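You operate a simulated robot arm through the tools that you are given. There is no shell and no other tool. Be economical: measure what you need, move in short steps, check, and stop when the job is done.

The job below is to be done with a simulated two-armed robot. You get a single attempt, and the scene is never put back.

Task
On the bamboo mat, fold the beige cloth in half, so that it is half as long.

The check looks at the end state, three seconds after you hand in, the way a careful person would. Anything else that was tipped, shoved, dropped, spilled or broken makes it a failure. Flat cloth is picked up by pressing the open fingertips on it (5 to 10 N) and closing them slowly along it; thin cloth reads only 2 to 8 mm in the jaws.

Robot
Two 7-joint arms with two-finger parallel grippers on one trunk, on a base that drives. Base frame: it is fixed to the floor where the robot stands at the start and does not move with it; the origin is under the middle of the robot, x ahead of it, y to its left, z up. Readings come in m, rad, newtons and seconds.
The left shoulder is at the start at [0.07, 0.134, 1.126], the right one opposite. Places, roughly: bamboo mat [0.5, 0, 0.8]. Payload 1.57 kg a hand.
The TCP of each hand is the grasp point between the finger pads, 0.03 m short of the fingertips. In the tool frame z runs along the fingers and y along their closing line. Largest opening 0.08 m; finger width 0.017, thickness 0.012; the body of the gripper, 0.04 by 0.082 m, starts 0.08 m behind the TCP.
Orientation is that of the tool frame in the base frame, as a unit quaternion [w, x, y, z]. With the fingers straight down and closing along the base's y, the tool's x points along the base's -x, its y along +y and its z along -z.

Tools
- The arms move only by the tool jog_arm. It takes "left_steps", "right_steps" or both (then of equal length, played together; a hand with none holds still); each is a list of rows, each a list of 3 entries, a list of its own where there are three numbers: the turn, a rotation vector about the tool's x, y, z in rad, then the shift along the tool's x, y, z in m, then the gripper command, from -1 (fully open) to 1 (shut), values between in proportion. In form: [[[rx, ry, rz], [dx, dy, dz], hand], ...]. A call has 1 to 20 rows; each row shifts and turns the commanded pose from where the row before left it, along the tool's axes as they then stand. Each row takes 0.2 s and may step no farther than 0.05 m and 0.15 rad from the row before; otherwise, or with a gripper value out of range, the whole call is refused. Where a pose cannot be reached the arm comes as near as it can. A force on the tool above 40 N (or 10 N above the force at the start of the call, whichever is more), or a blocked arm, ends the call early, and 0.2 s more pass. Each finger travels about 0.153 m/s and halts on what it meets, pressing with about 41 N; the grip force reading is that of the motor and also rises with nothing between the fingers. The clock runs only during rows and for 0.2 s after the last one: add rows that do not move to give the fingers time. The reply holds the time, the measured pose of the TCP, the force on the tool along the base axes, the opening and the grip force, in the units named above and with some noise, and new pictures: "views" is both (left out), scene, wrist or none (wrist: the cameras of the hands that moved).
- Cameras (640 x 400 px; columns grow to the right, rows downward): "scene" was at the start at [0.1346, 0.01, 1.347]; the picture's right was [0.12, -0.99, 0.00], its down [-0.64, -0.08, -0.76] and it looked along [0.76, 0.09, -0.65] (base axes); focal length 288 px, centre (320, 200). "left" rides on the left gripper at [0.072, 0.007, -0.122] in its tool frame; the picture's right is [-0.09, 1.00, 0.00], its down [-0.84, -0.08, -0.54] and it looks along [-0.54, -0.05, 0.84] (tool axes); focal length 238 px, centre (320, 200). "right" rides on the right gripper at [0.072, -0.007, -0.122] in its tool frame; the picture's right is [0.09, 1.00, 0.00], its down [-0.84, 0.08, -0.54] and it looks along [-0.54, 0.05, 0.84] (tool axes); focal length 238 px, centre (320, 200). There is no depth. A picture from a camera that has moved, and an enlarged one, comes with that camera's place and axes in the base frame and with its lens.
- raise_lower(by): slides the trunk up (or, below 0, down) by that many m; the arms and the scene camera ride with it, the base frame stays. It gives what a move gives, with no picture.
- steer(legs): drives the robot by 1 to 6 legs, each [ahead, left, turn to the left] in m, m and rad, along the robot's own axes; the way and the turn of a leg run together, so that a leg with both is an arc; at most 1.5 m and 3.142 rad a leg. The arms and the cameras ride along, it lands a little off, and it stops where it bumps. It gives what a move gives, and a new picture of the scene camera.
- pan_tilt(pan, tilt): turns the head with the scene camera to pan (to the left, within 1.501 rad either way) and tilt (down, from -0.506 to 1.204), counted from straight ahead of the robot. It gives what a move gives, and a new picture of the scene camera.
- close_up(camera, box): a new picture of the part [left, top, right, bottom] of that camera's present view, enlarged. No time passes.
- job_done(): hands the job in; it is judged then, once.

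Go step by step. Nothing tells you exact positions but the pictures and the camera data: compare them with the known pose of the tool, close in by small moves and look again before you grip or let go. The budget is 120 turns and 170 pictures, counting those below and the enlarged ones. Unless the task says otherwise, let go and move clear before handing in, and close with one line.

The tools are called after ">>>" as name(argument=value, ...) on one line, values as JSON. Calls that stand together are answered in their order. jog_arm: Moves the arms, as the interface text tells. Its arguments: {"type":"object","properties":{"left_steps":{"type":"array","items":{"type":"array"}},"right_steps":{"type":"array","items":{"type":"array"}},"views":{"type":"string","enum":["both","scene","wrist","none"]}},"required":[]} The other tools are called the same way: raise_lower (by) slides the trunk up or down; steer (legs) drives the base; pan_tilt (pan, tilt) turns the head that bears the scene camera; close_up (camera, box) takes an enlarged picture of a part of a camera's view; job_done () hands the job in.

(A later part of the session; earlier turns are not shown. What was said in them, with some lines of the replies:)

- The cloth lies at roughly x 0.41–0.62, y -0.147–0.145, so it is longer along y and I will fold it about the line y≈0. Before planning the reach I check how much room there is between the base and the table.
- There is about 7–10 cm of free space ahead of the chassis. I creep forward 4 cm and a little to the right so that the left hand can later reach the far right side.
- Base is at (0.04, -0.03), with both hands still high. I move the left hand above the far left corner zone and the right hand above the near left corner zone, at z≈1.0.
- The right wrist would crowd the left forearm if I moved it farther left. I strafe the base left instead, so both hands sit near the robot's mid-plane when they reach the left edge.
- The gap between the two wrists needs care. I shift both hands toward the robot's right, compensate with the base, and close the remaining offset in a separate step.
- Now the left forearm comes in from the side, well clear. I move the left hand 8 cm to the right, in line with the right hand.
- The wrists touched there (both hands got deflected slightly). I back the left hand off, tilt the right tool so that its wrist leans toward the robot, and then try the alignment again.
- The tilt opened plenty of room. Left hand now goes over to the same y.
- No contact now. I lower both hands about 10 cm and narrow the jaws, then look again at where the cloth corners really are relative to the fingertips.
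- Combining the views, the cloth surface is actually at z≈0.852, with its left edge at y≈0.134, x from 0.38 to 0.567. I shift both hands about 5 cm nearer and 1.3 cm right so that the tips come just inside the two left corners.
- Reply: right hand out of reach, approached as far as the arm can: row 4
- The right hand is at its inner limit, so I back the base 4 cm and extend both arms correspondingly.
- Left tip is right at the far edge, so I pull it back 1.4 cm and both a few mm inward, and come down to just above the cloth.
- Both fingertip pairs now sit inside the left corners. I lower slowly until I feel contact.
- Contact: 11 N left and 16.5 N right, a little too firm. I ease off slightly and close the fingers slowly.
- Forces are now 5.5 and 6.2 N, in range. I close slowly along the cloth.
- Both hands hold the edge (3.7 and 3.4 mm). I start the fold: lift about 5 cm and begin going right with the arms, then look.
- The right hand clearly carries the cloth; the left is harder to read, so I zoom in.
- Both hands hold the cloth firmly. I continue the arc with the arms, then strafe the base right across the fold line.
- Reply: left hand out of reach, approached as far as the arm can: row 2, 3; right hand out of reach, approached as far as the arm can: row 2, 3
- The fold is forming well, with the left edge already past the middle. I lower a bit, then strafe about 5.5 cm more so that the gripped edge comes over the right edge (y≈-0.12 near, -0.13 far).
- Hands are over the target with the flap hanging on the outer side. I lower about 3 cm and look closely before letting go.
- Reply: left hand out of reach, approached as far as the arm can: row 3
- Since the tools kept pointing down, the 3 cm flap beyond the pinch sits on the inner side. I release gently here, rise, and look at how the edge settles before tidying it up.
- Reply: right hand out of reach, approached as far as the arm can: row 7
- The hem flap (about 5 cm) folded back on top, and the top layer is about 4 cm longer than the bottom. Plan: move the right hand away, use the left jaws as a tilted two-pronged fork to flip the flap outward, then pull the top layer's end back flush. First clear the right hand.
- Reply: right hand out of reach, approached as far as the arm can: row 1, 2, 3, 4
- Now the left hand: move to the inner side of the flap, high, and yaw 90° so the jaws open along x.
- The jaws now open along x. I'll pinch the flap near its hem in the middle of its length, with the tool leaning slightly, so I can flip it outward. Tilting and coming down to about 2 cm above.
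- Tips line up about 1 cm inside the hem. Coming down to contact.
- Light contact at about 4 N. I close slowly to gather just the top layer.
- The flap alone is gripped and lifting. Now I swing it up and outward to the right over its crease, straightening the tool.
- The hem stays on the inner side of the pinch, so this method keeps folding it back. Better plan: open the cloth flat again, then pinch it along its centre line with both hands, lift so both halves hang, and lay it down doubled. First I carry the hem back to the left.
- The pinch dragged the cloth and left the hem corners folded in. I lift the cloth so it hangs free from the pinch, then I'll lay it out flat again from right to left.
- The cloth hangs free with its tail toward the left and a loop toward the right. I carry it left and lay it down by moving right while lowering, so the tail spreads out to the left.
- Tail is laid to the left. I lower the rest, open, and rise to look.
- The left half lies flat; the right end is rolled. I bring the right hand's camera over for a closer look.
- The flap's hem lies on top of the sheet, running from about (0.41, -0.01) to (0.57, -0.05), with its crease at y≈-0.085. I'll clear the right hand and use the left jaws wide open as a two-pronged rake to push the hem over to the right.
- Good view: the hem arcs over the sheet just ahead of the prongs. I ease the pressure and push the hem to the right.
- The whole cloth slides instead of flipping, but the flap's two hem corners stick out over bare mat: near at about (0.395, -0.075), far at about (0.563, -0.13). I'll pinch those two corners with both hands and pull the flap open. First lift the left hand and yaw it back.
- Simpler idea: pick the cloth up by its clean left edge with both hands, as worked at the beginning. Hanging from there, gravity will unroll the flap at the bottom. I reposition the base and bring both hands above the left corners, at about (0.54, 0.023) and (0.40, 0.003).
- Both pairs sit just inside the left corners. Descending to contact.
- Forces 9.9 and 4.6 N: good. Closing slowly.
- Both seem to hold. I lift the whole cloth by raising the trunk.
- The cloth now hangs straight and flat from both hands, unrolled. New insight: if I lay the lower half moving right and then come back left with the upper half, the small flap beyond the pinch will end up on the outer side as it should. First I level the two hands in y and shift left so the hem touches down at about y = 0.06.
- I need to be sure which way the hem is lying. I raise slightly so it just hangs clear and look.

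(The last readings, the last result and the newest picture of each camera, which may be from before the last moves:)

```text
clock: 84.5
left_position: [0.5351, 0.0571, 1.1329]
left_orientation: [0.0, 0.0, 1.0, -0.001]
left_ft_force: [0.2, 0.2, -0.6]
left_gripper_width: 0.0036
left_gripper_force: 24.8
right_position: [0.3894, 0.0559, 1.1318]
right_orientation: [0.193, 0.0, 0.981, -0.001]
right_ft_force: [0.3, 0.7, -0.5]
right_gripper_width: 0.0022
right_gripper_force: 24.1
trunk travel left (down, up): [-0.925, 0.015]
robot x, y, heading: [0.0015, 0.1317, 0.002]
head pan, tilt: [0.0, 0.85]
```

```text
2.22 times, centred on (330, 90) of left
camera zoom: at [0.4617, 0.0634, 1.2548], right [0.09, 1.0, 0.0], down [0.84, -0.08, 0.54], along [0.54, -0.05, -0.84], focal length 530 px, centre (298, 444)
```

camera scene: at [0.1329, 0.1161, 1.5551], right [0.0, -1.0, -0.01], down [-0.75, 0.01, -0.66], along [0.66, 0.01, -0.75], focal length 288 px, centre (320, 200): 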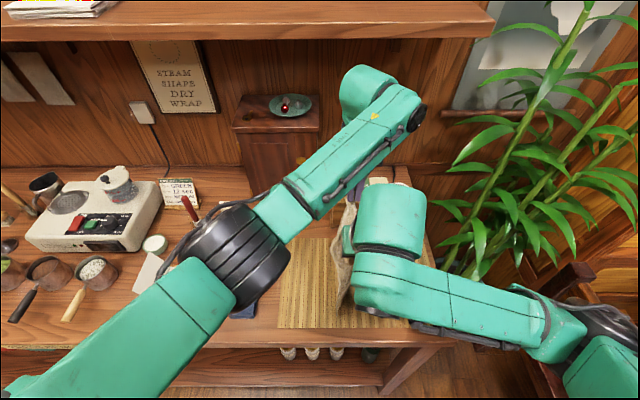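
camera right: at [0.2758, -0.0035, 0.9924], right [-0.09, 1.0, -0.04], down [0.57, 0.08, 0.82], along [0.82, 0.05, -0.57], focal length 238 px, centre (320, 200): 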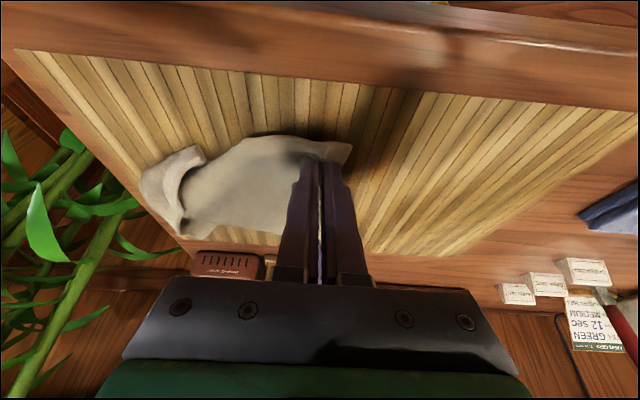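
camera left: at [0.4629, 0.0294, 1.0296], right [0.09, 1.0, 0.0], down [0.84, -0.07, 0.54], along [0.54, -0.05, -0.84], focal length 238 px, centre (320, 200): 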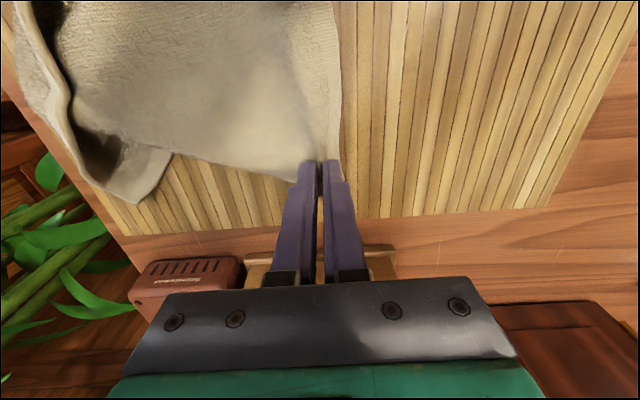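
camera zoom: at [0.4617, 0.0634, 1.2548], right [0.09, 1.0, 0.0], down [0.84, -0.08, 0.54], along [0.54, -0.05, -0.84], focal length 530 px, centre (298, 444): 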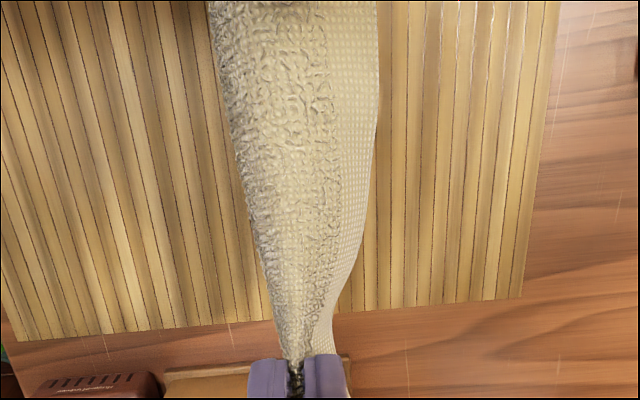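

The hem tends to curl to the right, and I need it trailing to the left. I shift left a bit, lower until it barely touches, then drag right so the edge trails to the left.

>>> steer(legs=[[0, 0.05, 0]])

>>> raise_lower(by=-0.012)

>>> steer(legs=[[0, -0.05, 0]])

>>> close_up(camera="right", box=[200, 0, 460, 180])

```text
clock: 85.4
left_position: [0.5345, 0.0976, 1.1323]
left_orientation: [0.0, 0.001, 1.0, 0.005]
left_ft_force: [-0.5, -0.8, 0.0]
left_gripper_width: 0.0037
left_gripper_force: 24.7
right_position: [0.3901, 0.0975, 1.1311]
right_orientation: [0.194, 0.002, 0.981, 0.002]
right_ft_force: [0.1, -0.9, 0.3]
right_gripper_width: 0.0021
right_gripper_force: 23.6
trunk travel left (down, up): [-0.925, 0.015]
robot x, y, heading: [0.0041, 0.1773, -0.002]
head pan, tilt: [0.0, 0.85]
camera scene: at [0.1331, 0.1651, 1.5601], right [0.0, -1.0, -0.01], down [-0.75, 0.01, -0.66], along [0.66, 0.01, -0.75], focal length 288 px, centre (320, 200)
```

scene: 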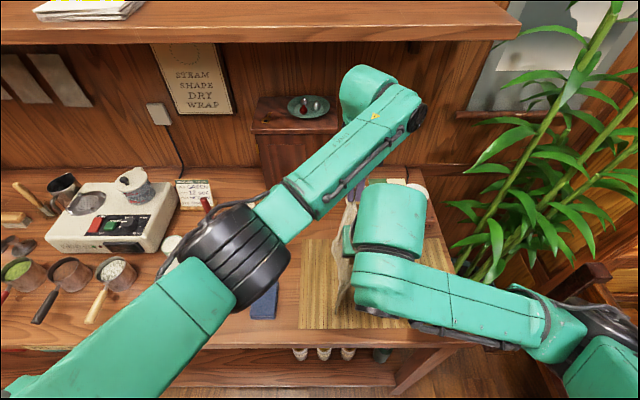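

```text
clock: 86.0
left_position: [0.5349, 0.1024, 1.1206]
left_orientation: [0.0, 0.001, 1.0, 0.001]
left_ft_force: [-0.4, 0.1, -1.0]
left_gripper_width: 0.004
left_gripper_force: 24.4
right_position: [0.3903, 0.1021, 1.1194]
right_orientation: [0.194, 0.001, 0.981, 0.001]
right_ft_force: [0.7, -0.8, -0.5]
right_gripper_width: 0.0022
right_gripper_force: 23.9
trunk travel left (down, up): [-0.913, 0.027]
robot x, y, heading: [0.0049, 0.1762, -0.003]
head pan, tilt: [0.0, 0.85]
```

```text
clock: 86.9
left_position: [0.535, 0.0651, 1.1207]
left_orientation: [0.001, -0.001, 1.0, -0.005]
left_ft_force: [-0.7, 0.5, 0.3]
left_gripper_width: 0.0037
left_gripper_force: 25.0
right_position: [0.3882, 0.0643, 1.1207]
right_orientation: [0.193, 0.0, 0.981, -0.005]
right_ft_force: [0.5, 0.2, 0.0]
right_gripper_width: 0.002
right_gripper_force: 23.2
trunk travel left (down, up): [-0.913, 0.027]
robot x, y, heading: [0.0036, 0.1293, 0.001]
head pan, tilt: [0.0, 0.85]
camera scene: at [0.1325, 0.1384, 1.5482], right [0.0, -1.0, 0.01], down [-0.75, -0.01, -0.66], along [0.66, -0.01, -0.75], focal length 288 px, centre (320, 200)
```

scene: 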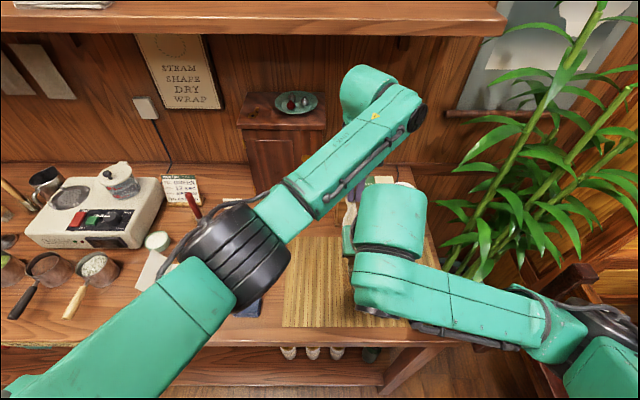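

```text
2.22 times, centred on (330, 90) of right
camera zoom: at [0.2752, 0.058, 1.2062], right [-0.08, 1.0, -0.04], down [0.57, 0.08, 0.82], along [0.82, 0.04, -0.57], focal length 530 px, centre (298, 444)
```

zoom: 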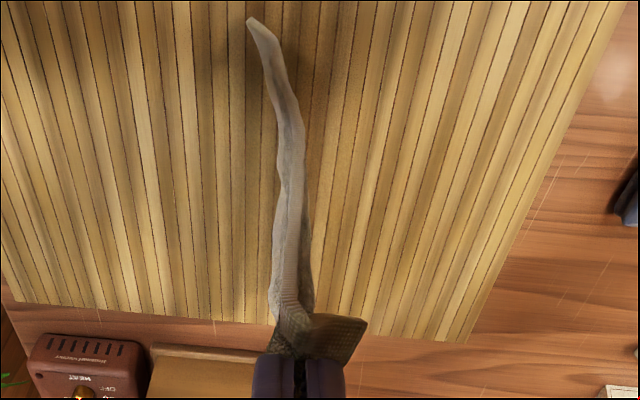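

>>> raise_lower(by=-0.015)

>>> steer(legs=[[0, -0.05, 0]])

>>> close_up(camera="right", box=[200, 0, 460, 180])

```text
clock: 87.6
left_position: [0.5342, 0.059, 1.1046]
left_orientation: [-0.001, 0.0, 1.0, -0.002]
left_ft_force: [0.6, -0.1, 0.4]
left_gripper_width: 0.0037
left_gripper_force: 24.2
right_position: [0.3879, 0.0579, 1.1055]
right_orientation: [0.193, 0.0, 0.981, -0.002]
right_ft_force: [-0.2, -0.1, 0.1]
right_gripper_width: 0.0022
right_gripper_force: 23.0
trunk travel left (down, up): [-0.898, 0.042]
robot x, y, heading: [0.002, 0.129, -0.003]
head pan, tilt: [0.0, 0.85]
```

```text
clock: 88.5
left_position: [0.5342, 0.0155, 1.1058]
left_orientation: [0.0, -0.002, 1.0, -0.003]
left_ft_force: [-0.5, 0.6, 0.0]
left_gripper_width: 0.0039
left_gripper_force: 24.4
right_position: [0.3889, 0.0136, 1.1062]
right_orientation: [0.194, -0.001, 0.981, -0.004]
right_ft_force: [0.2, 1.1, -0.3]
right_gripper_width: 0.0021
right_gripper_force: 23.8
trunk travel left (down, up): [-0.898, 0.042]
robot x, y, heading: [0.0061, 0.0737, 0.002]
head pan, tilt: [0.0, 0.85]
camera scene: at [0.1326, 0.0873, 1.5332], right [0.0, -1.0, 0.01], down [-0.75, -0.01, -0.66], along [0.66, 0.0, -0.75], focal length 288 px, centre (320, 200)
```

scene: 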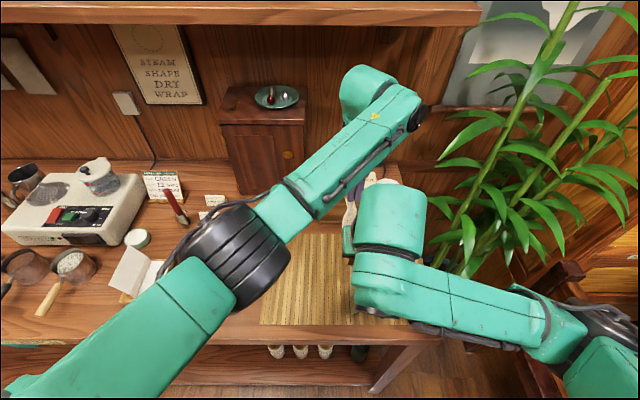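

```text
2.22 times, centred on (330, 90) of right
camera zoom: at [0.2753, 0.0075, 1.1911], right [-0.09, 1.0, -0.04], down [0.57, 0.08, 0.82], along [0.82, 0.05, -0.57], focal length 530 px, centre (298, 444)
```

zoom: 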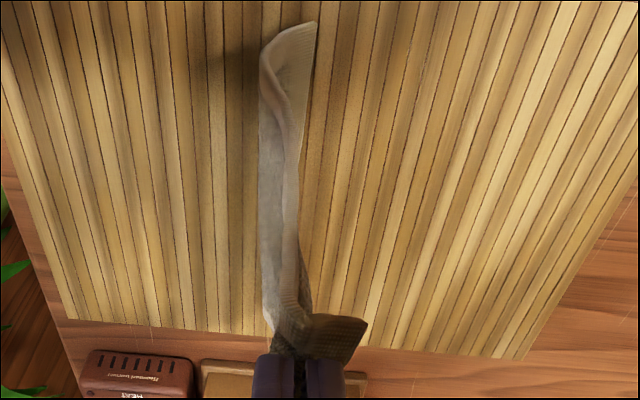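

The hem now trails to the left as wanted. I lay the lower half by alternately lowering and strafing right.

>>> raise_lower(by=-0.03)

>>> steer(legs=[[0, -0.04, 0]])

>>> raise_lower(by=-0.035)

>>> close_up(camera="right", box=[160, 0, 480, 200])

```text
clock: 89.2
left_position: [0.5343, 0.0081, 1.0755]
left_orientation: [0.0, -0.002, 1.0, 0.0]
left_ft_force: [-0.9, -0.4, -1.0]
left_gripper_width: 0.0039
left_gripper_force: 24.6
right_position: [0.3882, 0.0075, 1.0735]
right_orientation: [0.193, 0.0, 0.981, 0.0]
right_ft_force: [0.3, 0.0, 0.5]
right_gripper_width: 0.002
right_gripper_force: 23.8
trunk travel left (down, up): [-0.868, 0.072]
robot x, y, heading: [0.0057, 0.0763, 0.003]
head pan, tilt: [0.0, 0.85]
```

```text
clock: 90.1
left_position: [0.5347, -0.0254, 1.0742]
left_orientation: [0.0, -0.001, 1.0, -0.004]
left_ft_force: [0.4, 1.2, 0.1]
left_gripper_width: 0.0035
left_gripper_force: 25.3
right_position: [0.3892, -0.0263, 1.0757]
right_orientation: [0.193, -0.001, 0.981, -0.003]
right_ft_force: [-0.9, 1.2, 0.1]
right_gripper_width: 0.0023
right_gripper_force: 23.8
trunk travel left (down, up): [-0.868, 0.072]
robot x, y, heading: [0.005, 0.0402, 0.004]
head pan, tilt: [0.0, 0.85]
camera scene: at [0.1327, 0.0466, 1.5032], right [0.0, -1.0, 0.01], down [-0.75, -0.01, -0.66], along [0.66, 0.0, -0.75], focal length 288 px, centre (320, 200)
```

scene: 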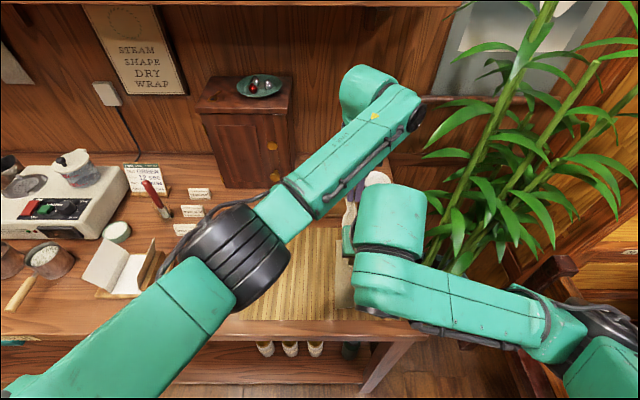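

```text
clock: 90.9
left_position: [0.5352, -0.0325, 1.039]
left_orientation: [0.001, -0.003, 1.0, 0.0]
left_ft_force: [-0.4, -0.5, 0.0]
left_gripper_width: 0.0035
left_gripper_force: 24.6
right_position: [0.389, -0.0336, 1.0398]
right_orientation: [0.194, 0.001, 0.981, -0.001]
right_ft_force: [-0.7, -0.3, -0.3]
right_gripper_width: 0.0022
right_gripper_force: 23.5
trunk travel left (down, up): [-0.833, 0.107]
robot x, y, heading: [0.0017, 0.0379, 0.003]
head pan, tilt: [0.0, 0.85]
```

```text
2.00 times, centred on (320, 100) of right
camera zoom: at [0.2753, -0.0407, 1.1255], right [-0.09, 1.0, -0.03], down [0.57, 0.08, 0.82], along [0.82, 0.05, -0.57], focal length 477 px, centre (320, 400)
```

zoom: 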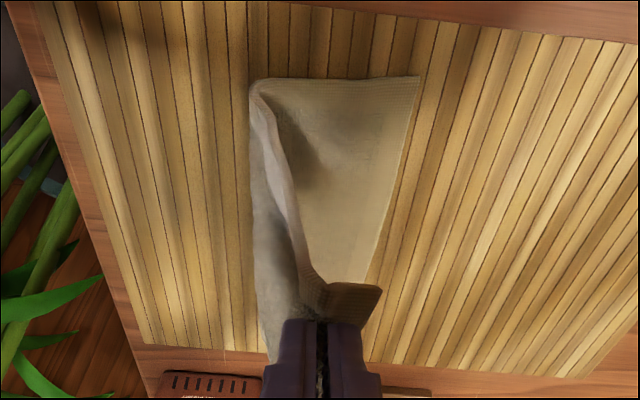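

Excellent: the lower half is spreading flat with its hem at y≈0.01. About 5 cm more to lay before turning back.

>>> steer(legs=[[0, -0.045, 0]])

>>> raise_lower(by=-0.045)

>>> close_up(camera="right", box=[160, 0, 480, 200])

>>> close_up(camera="left", box=[160, 0, 480, 200])

```text
clock: 91.8
left_position: [0.5347, -0.0692, 1.0408]
left_orientation: [0.0, -0.003, 1.0, -0.005]
left_ft_force: [-1.2, 0.9, 0.7]
left_gripper_width: 0.0037
left_gripper_force: 24.7
right_position: [0.3892, -0.0724, 1.041]
right_orientation: [0.193, -0.001, 0.981, -0.002]
right_ft_force: [0.5, 0.0, 0.4]
right_gripper_width: 0.002
right_gripper_force: 24.2
trunk travel left (down, up): [-0.833, 0.107]
robot x, y, heading: [0.0033, -0.0058, 0.002]
head pan, tilt: [0.0, 0.85]
camera scene: at [0.1328, 0.0011, 1.4682], right [0.0, -1.0, 0.01], down [-0.75, -0.01, -0.66], along [0.66, 0.0, -0.75], focal length 288 px, centre (320, 200)
```

scene: 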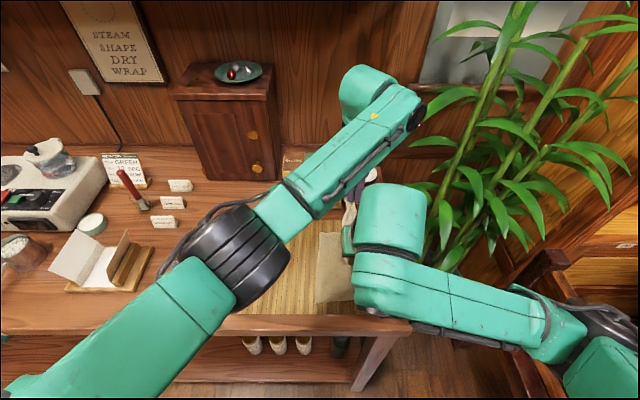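

```text
clock: 92.7
left_position: [0.534, -0.0765, 0.9949]
left_orientation: [0.0, -0.003, 1.0, -0.001]
left_ft_force: [-1.1, -0.6, 0.0]
left_gripper_width: 0.0036
left_gripper_force: 24.2
right_position: [0.3878, -0.0787, 0.9951]
right_orientation: [0.194, -0.001, 0.981, 0.0]
right_ft_force: [-0.2, -0.5, 0.1]
right_gripper_width: 0.002
right_gripper_force: 23.6
trunk travel left (down, up): [-0.788, 0.152]
robot x, y, heading: [0.0028, -0.0084, 0.004]
head pan, tilt: [0.0, 0.85]
```

```text
2.00 times, centred on (320, 100) of right
camera zoom: at [0.2752, -0.0848, 1.0805], right [-0.09, 1.0, -0.03], down [0.57, 0.08, 0.82], along [0.82, 0.05, -0.57], focal length 477 px, centre (320, 400)
```

zoom: 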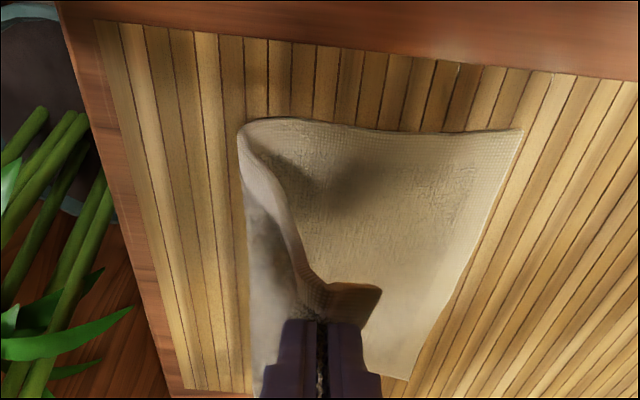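

```text
2.00 times, centred on (320, 100) of left
camera zoom: at [0.4626, -0.07, 1.1175], right [0.09, 1.0, 0.0], down [0.84, -0.07, 0.54], along [0.54, -0.05, -0.84], focal length 477 px, centre (320, 400)
```

zoom: 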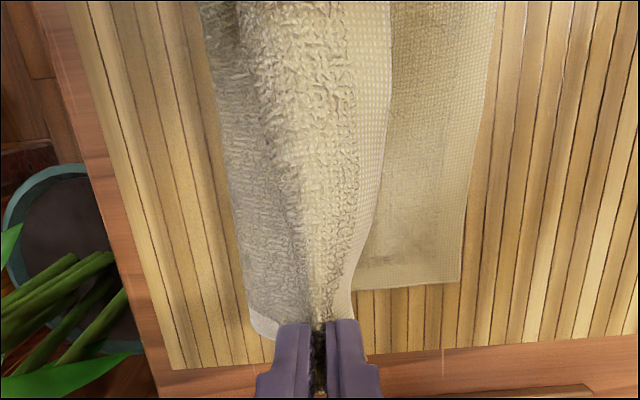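

Lower half is laid: hem at y≈0.005, bend at about y≈-0.12. Now I bring the upper half back left and down, aiming the pinch at y≈-0.025 so the edges coincide.

>>> jog_arm(left_steps=[[[0, 0, 0], [0, 0.0095, 0.007], 1], [[0, 0, 0], [0, 0.013, 0.015], 1], [[0, 0, 0], [0, 0.013, 0.02], 1], [[0, 0, 0], [0, 0.009, 0.02], 1], [[0, 0, 0], [0, 0.006, 0.02], 1], [[0, 0, 0], [0, 0, 0], 1]], right_steps=[[[0, 0, 0], [0.0027, 0.0095, 0.0065], 1], [[0, 0, 0], [0.0057, 0.013, 0.0139], 1], [[0, 0, 0], [0.0076, 0.013, 0.0185], 1], [[0, 0, 0], [0.0076, 0.009, 0.0185], 1], [[0, 0, 0], [0.0076, 0.006, 0.0185], 1], [[0, 0, 0], [0, 0, 0], 1]], views="none")

>>> close_up(camera="right", box=[160, 0, 480, 200])

>>> close_up(camera="left", box=[160, 0, 480, 200])

```text
clock: 94.1
left_position: [0.5349, -0.0253, 0.9138]
left_orientation: [0.001, -0.003, 1.0, 0.0]
left_ft_force: [0.1, -0.1, -0.1]
left_gripper_width: 0.0042
left_gripper_force: 25.3
right_position: [0.3905, -0.0264, 0.9135]
right_orientation: [0.193, -0.001, 0.981, 0.0]
right_ft_force: [-0.6, 0.6, -0.2]
right_gripper_width: 0.0022
right_gripper_force: 23.8
trunk travel left (down, up): [-0.788, 0.152]
robot x, y, heading: [0.0051, -0.0067, -0.003]
head pan, tilt: [0.0, 0.85]
```

```text
2.00 times, centred on (320, 100) of right
camera zoom: at [0.2757, -0.0335, 0.9986], right [-0.09, 1.0, -0.04], down [0.57, 0.08, 0.82], along [0.82, 0.05, -0.57], focal length 477 px, centre (320, 400)
```

zoom: 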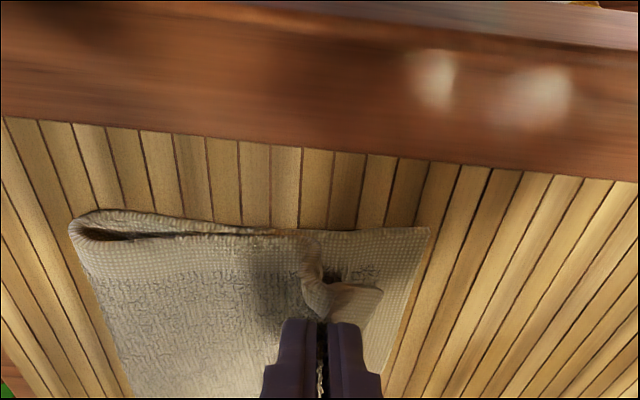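

```text
2.00 times, centred on (320, 100) of left
camera zoom: at [0.4625, -0.019, 1.0356], right [0.09, 1.0, 0.0], down [0.84, -0.07, 0.54], along [0.54, -0.05, -0.84], focal length 477 px, centre (320, 400)
```

zoom: 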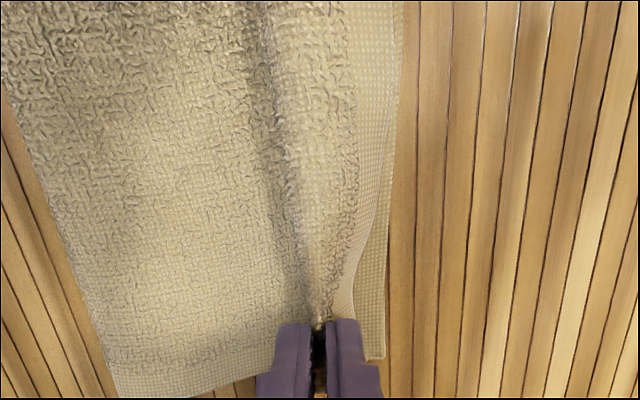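

Nearly perfect. I nudge the right hand 8 mm left, lower to about 1 cm, open slowly and rise.

>>> jog_arm(left_steps=[[[0, 0, 0], [0, 0, 0.01], 1], [[0, 0, 0], [0, 0, 0.009], 1], [[0, 0, 0], [0, 0, 0], 1], [[0, 0, 0], [0, 0, 0], 0.8], [[0, 0, 0], [0, 0, 0], 0.65], [[0, 0, 0], [0, 0, 0], 0.5], [[0, 0, 0], [0, 0, 0], 0.4], [[0, 0, 0], [0, 0, -0.005], 0.4], [[0, 0, 0], [0, 0, -0.015], 0.4], [[0, 0, 0], [0, 0, -0.03], 0.4], [[0, 0, 0], [0, 0, 0], 0.4]], right_steps=[[[0, 0, 0], [0.0038, 0.004, 0.00925], 1], [[0, 0, 0], [0.0034, 0.004, 0.0083], 1], [[0, 0, 0], [0, 0, 0], 1], [[0, 0, 0], [0, 0, 0], 0.8], [[0, 0, 0], [0, 0, 0], 0.65], [[0, 0, 0], [0, 0, 0], 0.5], [[0, 0, 0], [0, 0, 0], 0.4], [[0, 0, 0], [-0.0019, 0, -0.0046], 0.4], [[0, 0, 0], [-0.0057, 0, -0.0139], 0.4], [[0, 0, 0], [-0.0114, 0, -0.02775], 0.4], [[0, 0, 0], [0, 0, 0], 0.4]], views="wrist")

>>> close_up(camera="right", box=[160, 20, 480, 220])

>>> close_up(camera="left", box=[160, 0, 480, 200])

```text
clock: 96.5
left_position: [0.5346, -0.0262, 0.9445]
left_orientation: [0.0, -0.002, 1.0, 0.0]
left_ft_force: [-0.5, 0.8, -0.2]
left_gripper_width: 0.0239
left_gripper_force: 0.0
right_position: [0.3881, -0.0185, 0.9454]
right_orientation: [0.193, -0.001, 0.981, 0.0]
right_ft_force: [0.8, 1.2, 0.3]
right_gripper_width: 0.0243
right_gripper_force: 0.0
trunk travel left (down, up): [-0.788, 0.152]
robot x, y, heading: [0.0061, -0.0077, -0.002]
head pan, tilt: [0.0, 0.85]
camera right: at [0.2751, -0.0257, 1.0298], right [-0.09, 1.0, -0.04], down [0.57, 0.08, 0.82], along [0.82, 0.05, -0.57], focal length 238 px, centre (320, 200)
camera left: at [0.4634, -0.0191, 1.0669], right [0.09, 1.0, 0.0], down [0.84, -0.07, 0.54], along [0.54, -0.05, -0.84], focal length 238 px, centre (320, 200)
```

right: 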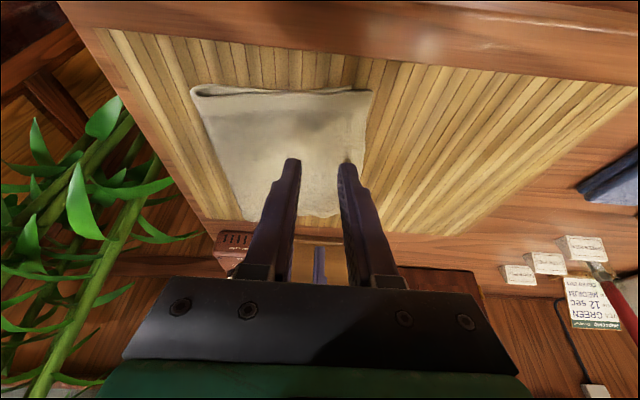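
left: 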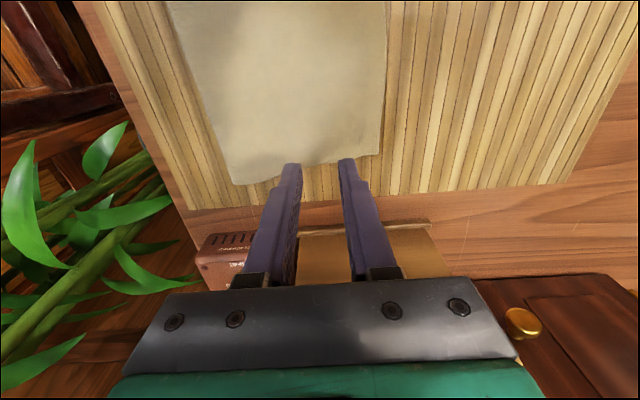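

```text
2.00 times, centred on (320, 120) of right
camera zoom: at [0.2751, -0.0257, 1.0298], right [-0.09, 1.0, -0.04], down [0.57, 0.08, 0.82], along [0.82, 0.05, -0.57], focal length 477 px, centre (320, 360)
```

zoom: 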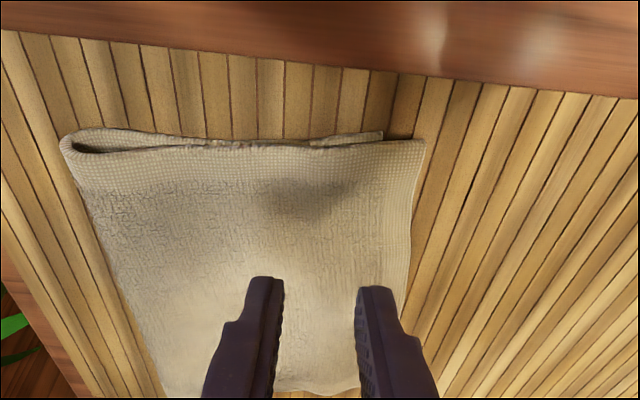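

```text
2.00 times, centred on (320, 100) of left
camera zoom: at [0.4634, -0.0191, 1.0669], right [0.09, 1.0, 0.0], down [0.84, -0.07, 0.54], along [0.54, -0.05, -0.84], focal length 477 px, centre (320, 400)
```

zoom: 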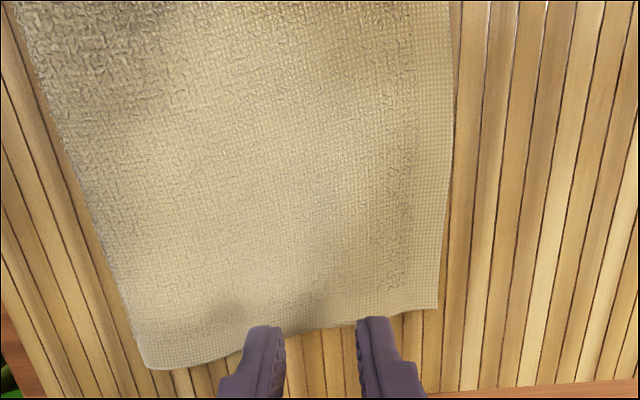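

The fold looks very good: flat, with the top edge slightly overhanging. I move both hands away to inspect the overall shape from the head camera.

>>> jog_arm(left_steps=[[[0, 0, 0], [0, 0.03, -0.03], 0.4], [[0, 0, 0], [0, 0.04, -0.02], 0.4], [[0, 0, 0], [0, 0.04, 0], 0.4], [[0, 0, 0], [0, 0.04, 0], 0.4], [[0, 0, 0], [0, 0.04, 0], 0.4], [[0, 0, 0], [0, 0.04, 0], 0.4], [[0, 0, 0], [0, 0, 0], 0.4], [[0, 0, 0], [0, 0, 0], 0.4], [[0, 0, 0], [0, 0, 0], 0.4]], right_steps=[[[0, 0, 0], [0, -0.02, -0.01], 0.4], [[0, 0, 0], [0, -0.04, 0], 0.4], [[0, 0, 0], [0, -0.04, 0], 0.4], [[0, 0, 0], [0, -0.04, 0], 0.4], [[0, 0, 0], [0, -0.04, 0], 0.4], [[0, 0.13, 0], [0, -0.02, 0], 0.4], [[0, 0.13, 0], [0, 0, -0.03], 0.4], [[0, 0.13, 0], [0, 0, -0.03], 0.4], [[0, 0, 0], [0, 0, 0], 0.4]], views="none")

>>> pan_tilt(pan=0.0, tilt=1.0)

>>> close_up(camera="scene", box=[240, 100, 480, 250])

```text
clock: 98.5
left_position: [0.5489, 0.2039, 0.9845]
left_orientation: [0.0, -0.002, 1.0, 0.0]
left_ft_force: [0.2, 0.1, 0.6]
left_gripper_width: 0.0238
left_gripper_force: 0.0
left hand out of reach, approached as far as the arm can: row 2, 3
right_position: [0.3742, -0.2168, 1.0133]
right_orientation: [-0.001, 0.0, 1.0, -0.001]
right_ft_force: [-0.6, 0.1, -0.9]
right_gripper_width: 0.0241
right_gripper_force: 0.0
trunk travel left (down, up): [-0.788, 0.152]
robot x, y, heading: [0.0027, -0.0081, 0.006]
head pan, tilt: [0.0, 0.85]
```

```text
clock: 99.2
left_position: [0.5493, 0.2026, 0.9847]
left_orientation: [0.0, -0.002, 1.0, 0.0]
left_ft_force: [0.8, -0.6, -0.6]
left_gripper_width: 0.0239
left_gripper_force: 0.1
right_position: [0.3736, -0.2173, 1.0109]
right_orientation: [-0.001, -0.001, 1.0, 0.0]
right_ft_force: [0.2, 0.5, -0.6]
right_gripper_width: 0.0241
right_gripper_force: 0.1
trunk travel left (down, up): [-0.788, 0.152]
robot x, y, heading: [0.0056, -0.0091, -0.003]
head pan, tilt: [0.0, 1.0]
camera scene: at [0.1243, -0.0073, 1.4121], right [0.0, -1.0, 0.0], down [-0.84, 0.0, -0.54], along [0.54, 0.0, -0.84], focal length 288 px, centre (320, 200)
```

scene: 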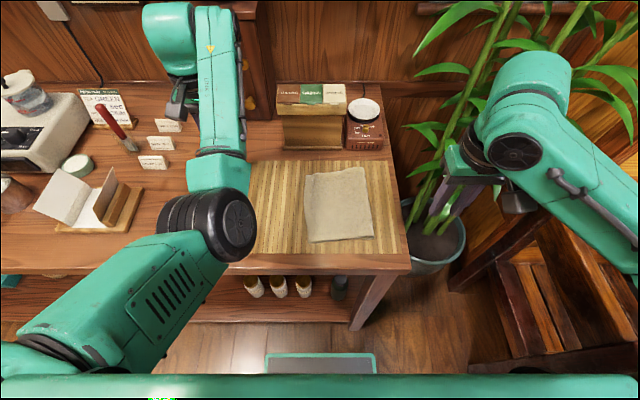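

```text
2.67 times, centred on (360, 175) of scene
camera zoom: at [0.1243, -0.0073, 1.4121], right [0.0, -1.0, 0.0], down [-0.84, 0.0, -0.54], along [0.54, 0.0, -0.84], focal length 770 px, centre (213, 267)
```

zoom: 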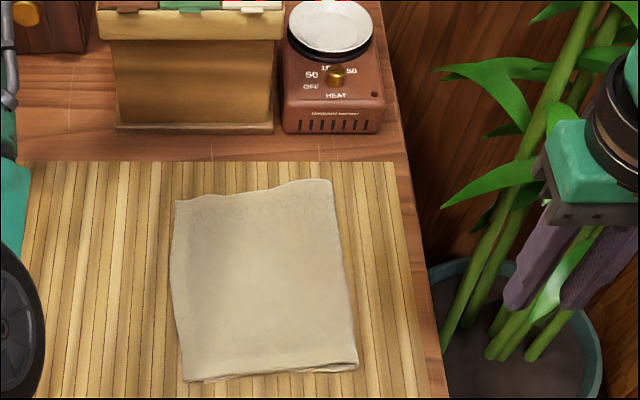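

The beige cloth is folded in half and lies flat on the mat. It is about 0.14 m long, down from about 0.27 m, with edges aligned to within roughly 2 cm. Both hands are clear and nothing else was disturbed.

>>> job_done()

```text
The job is handed in.
```

The beige cloth is folded in half on the bamboo mat, about 0.14 m long instead of 0.27 m. The top layer overhangs the bottom one by up to about 2.5 cm, which I left as it was.
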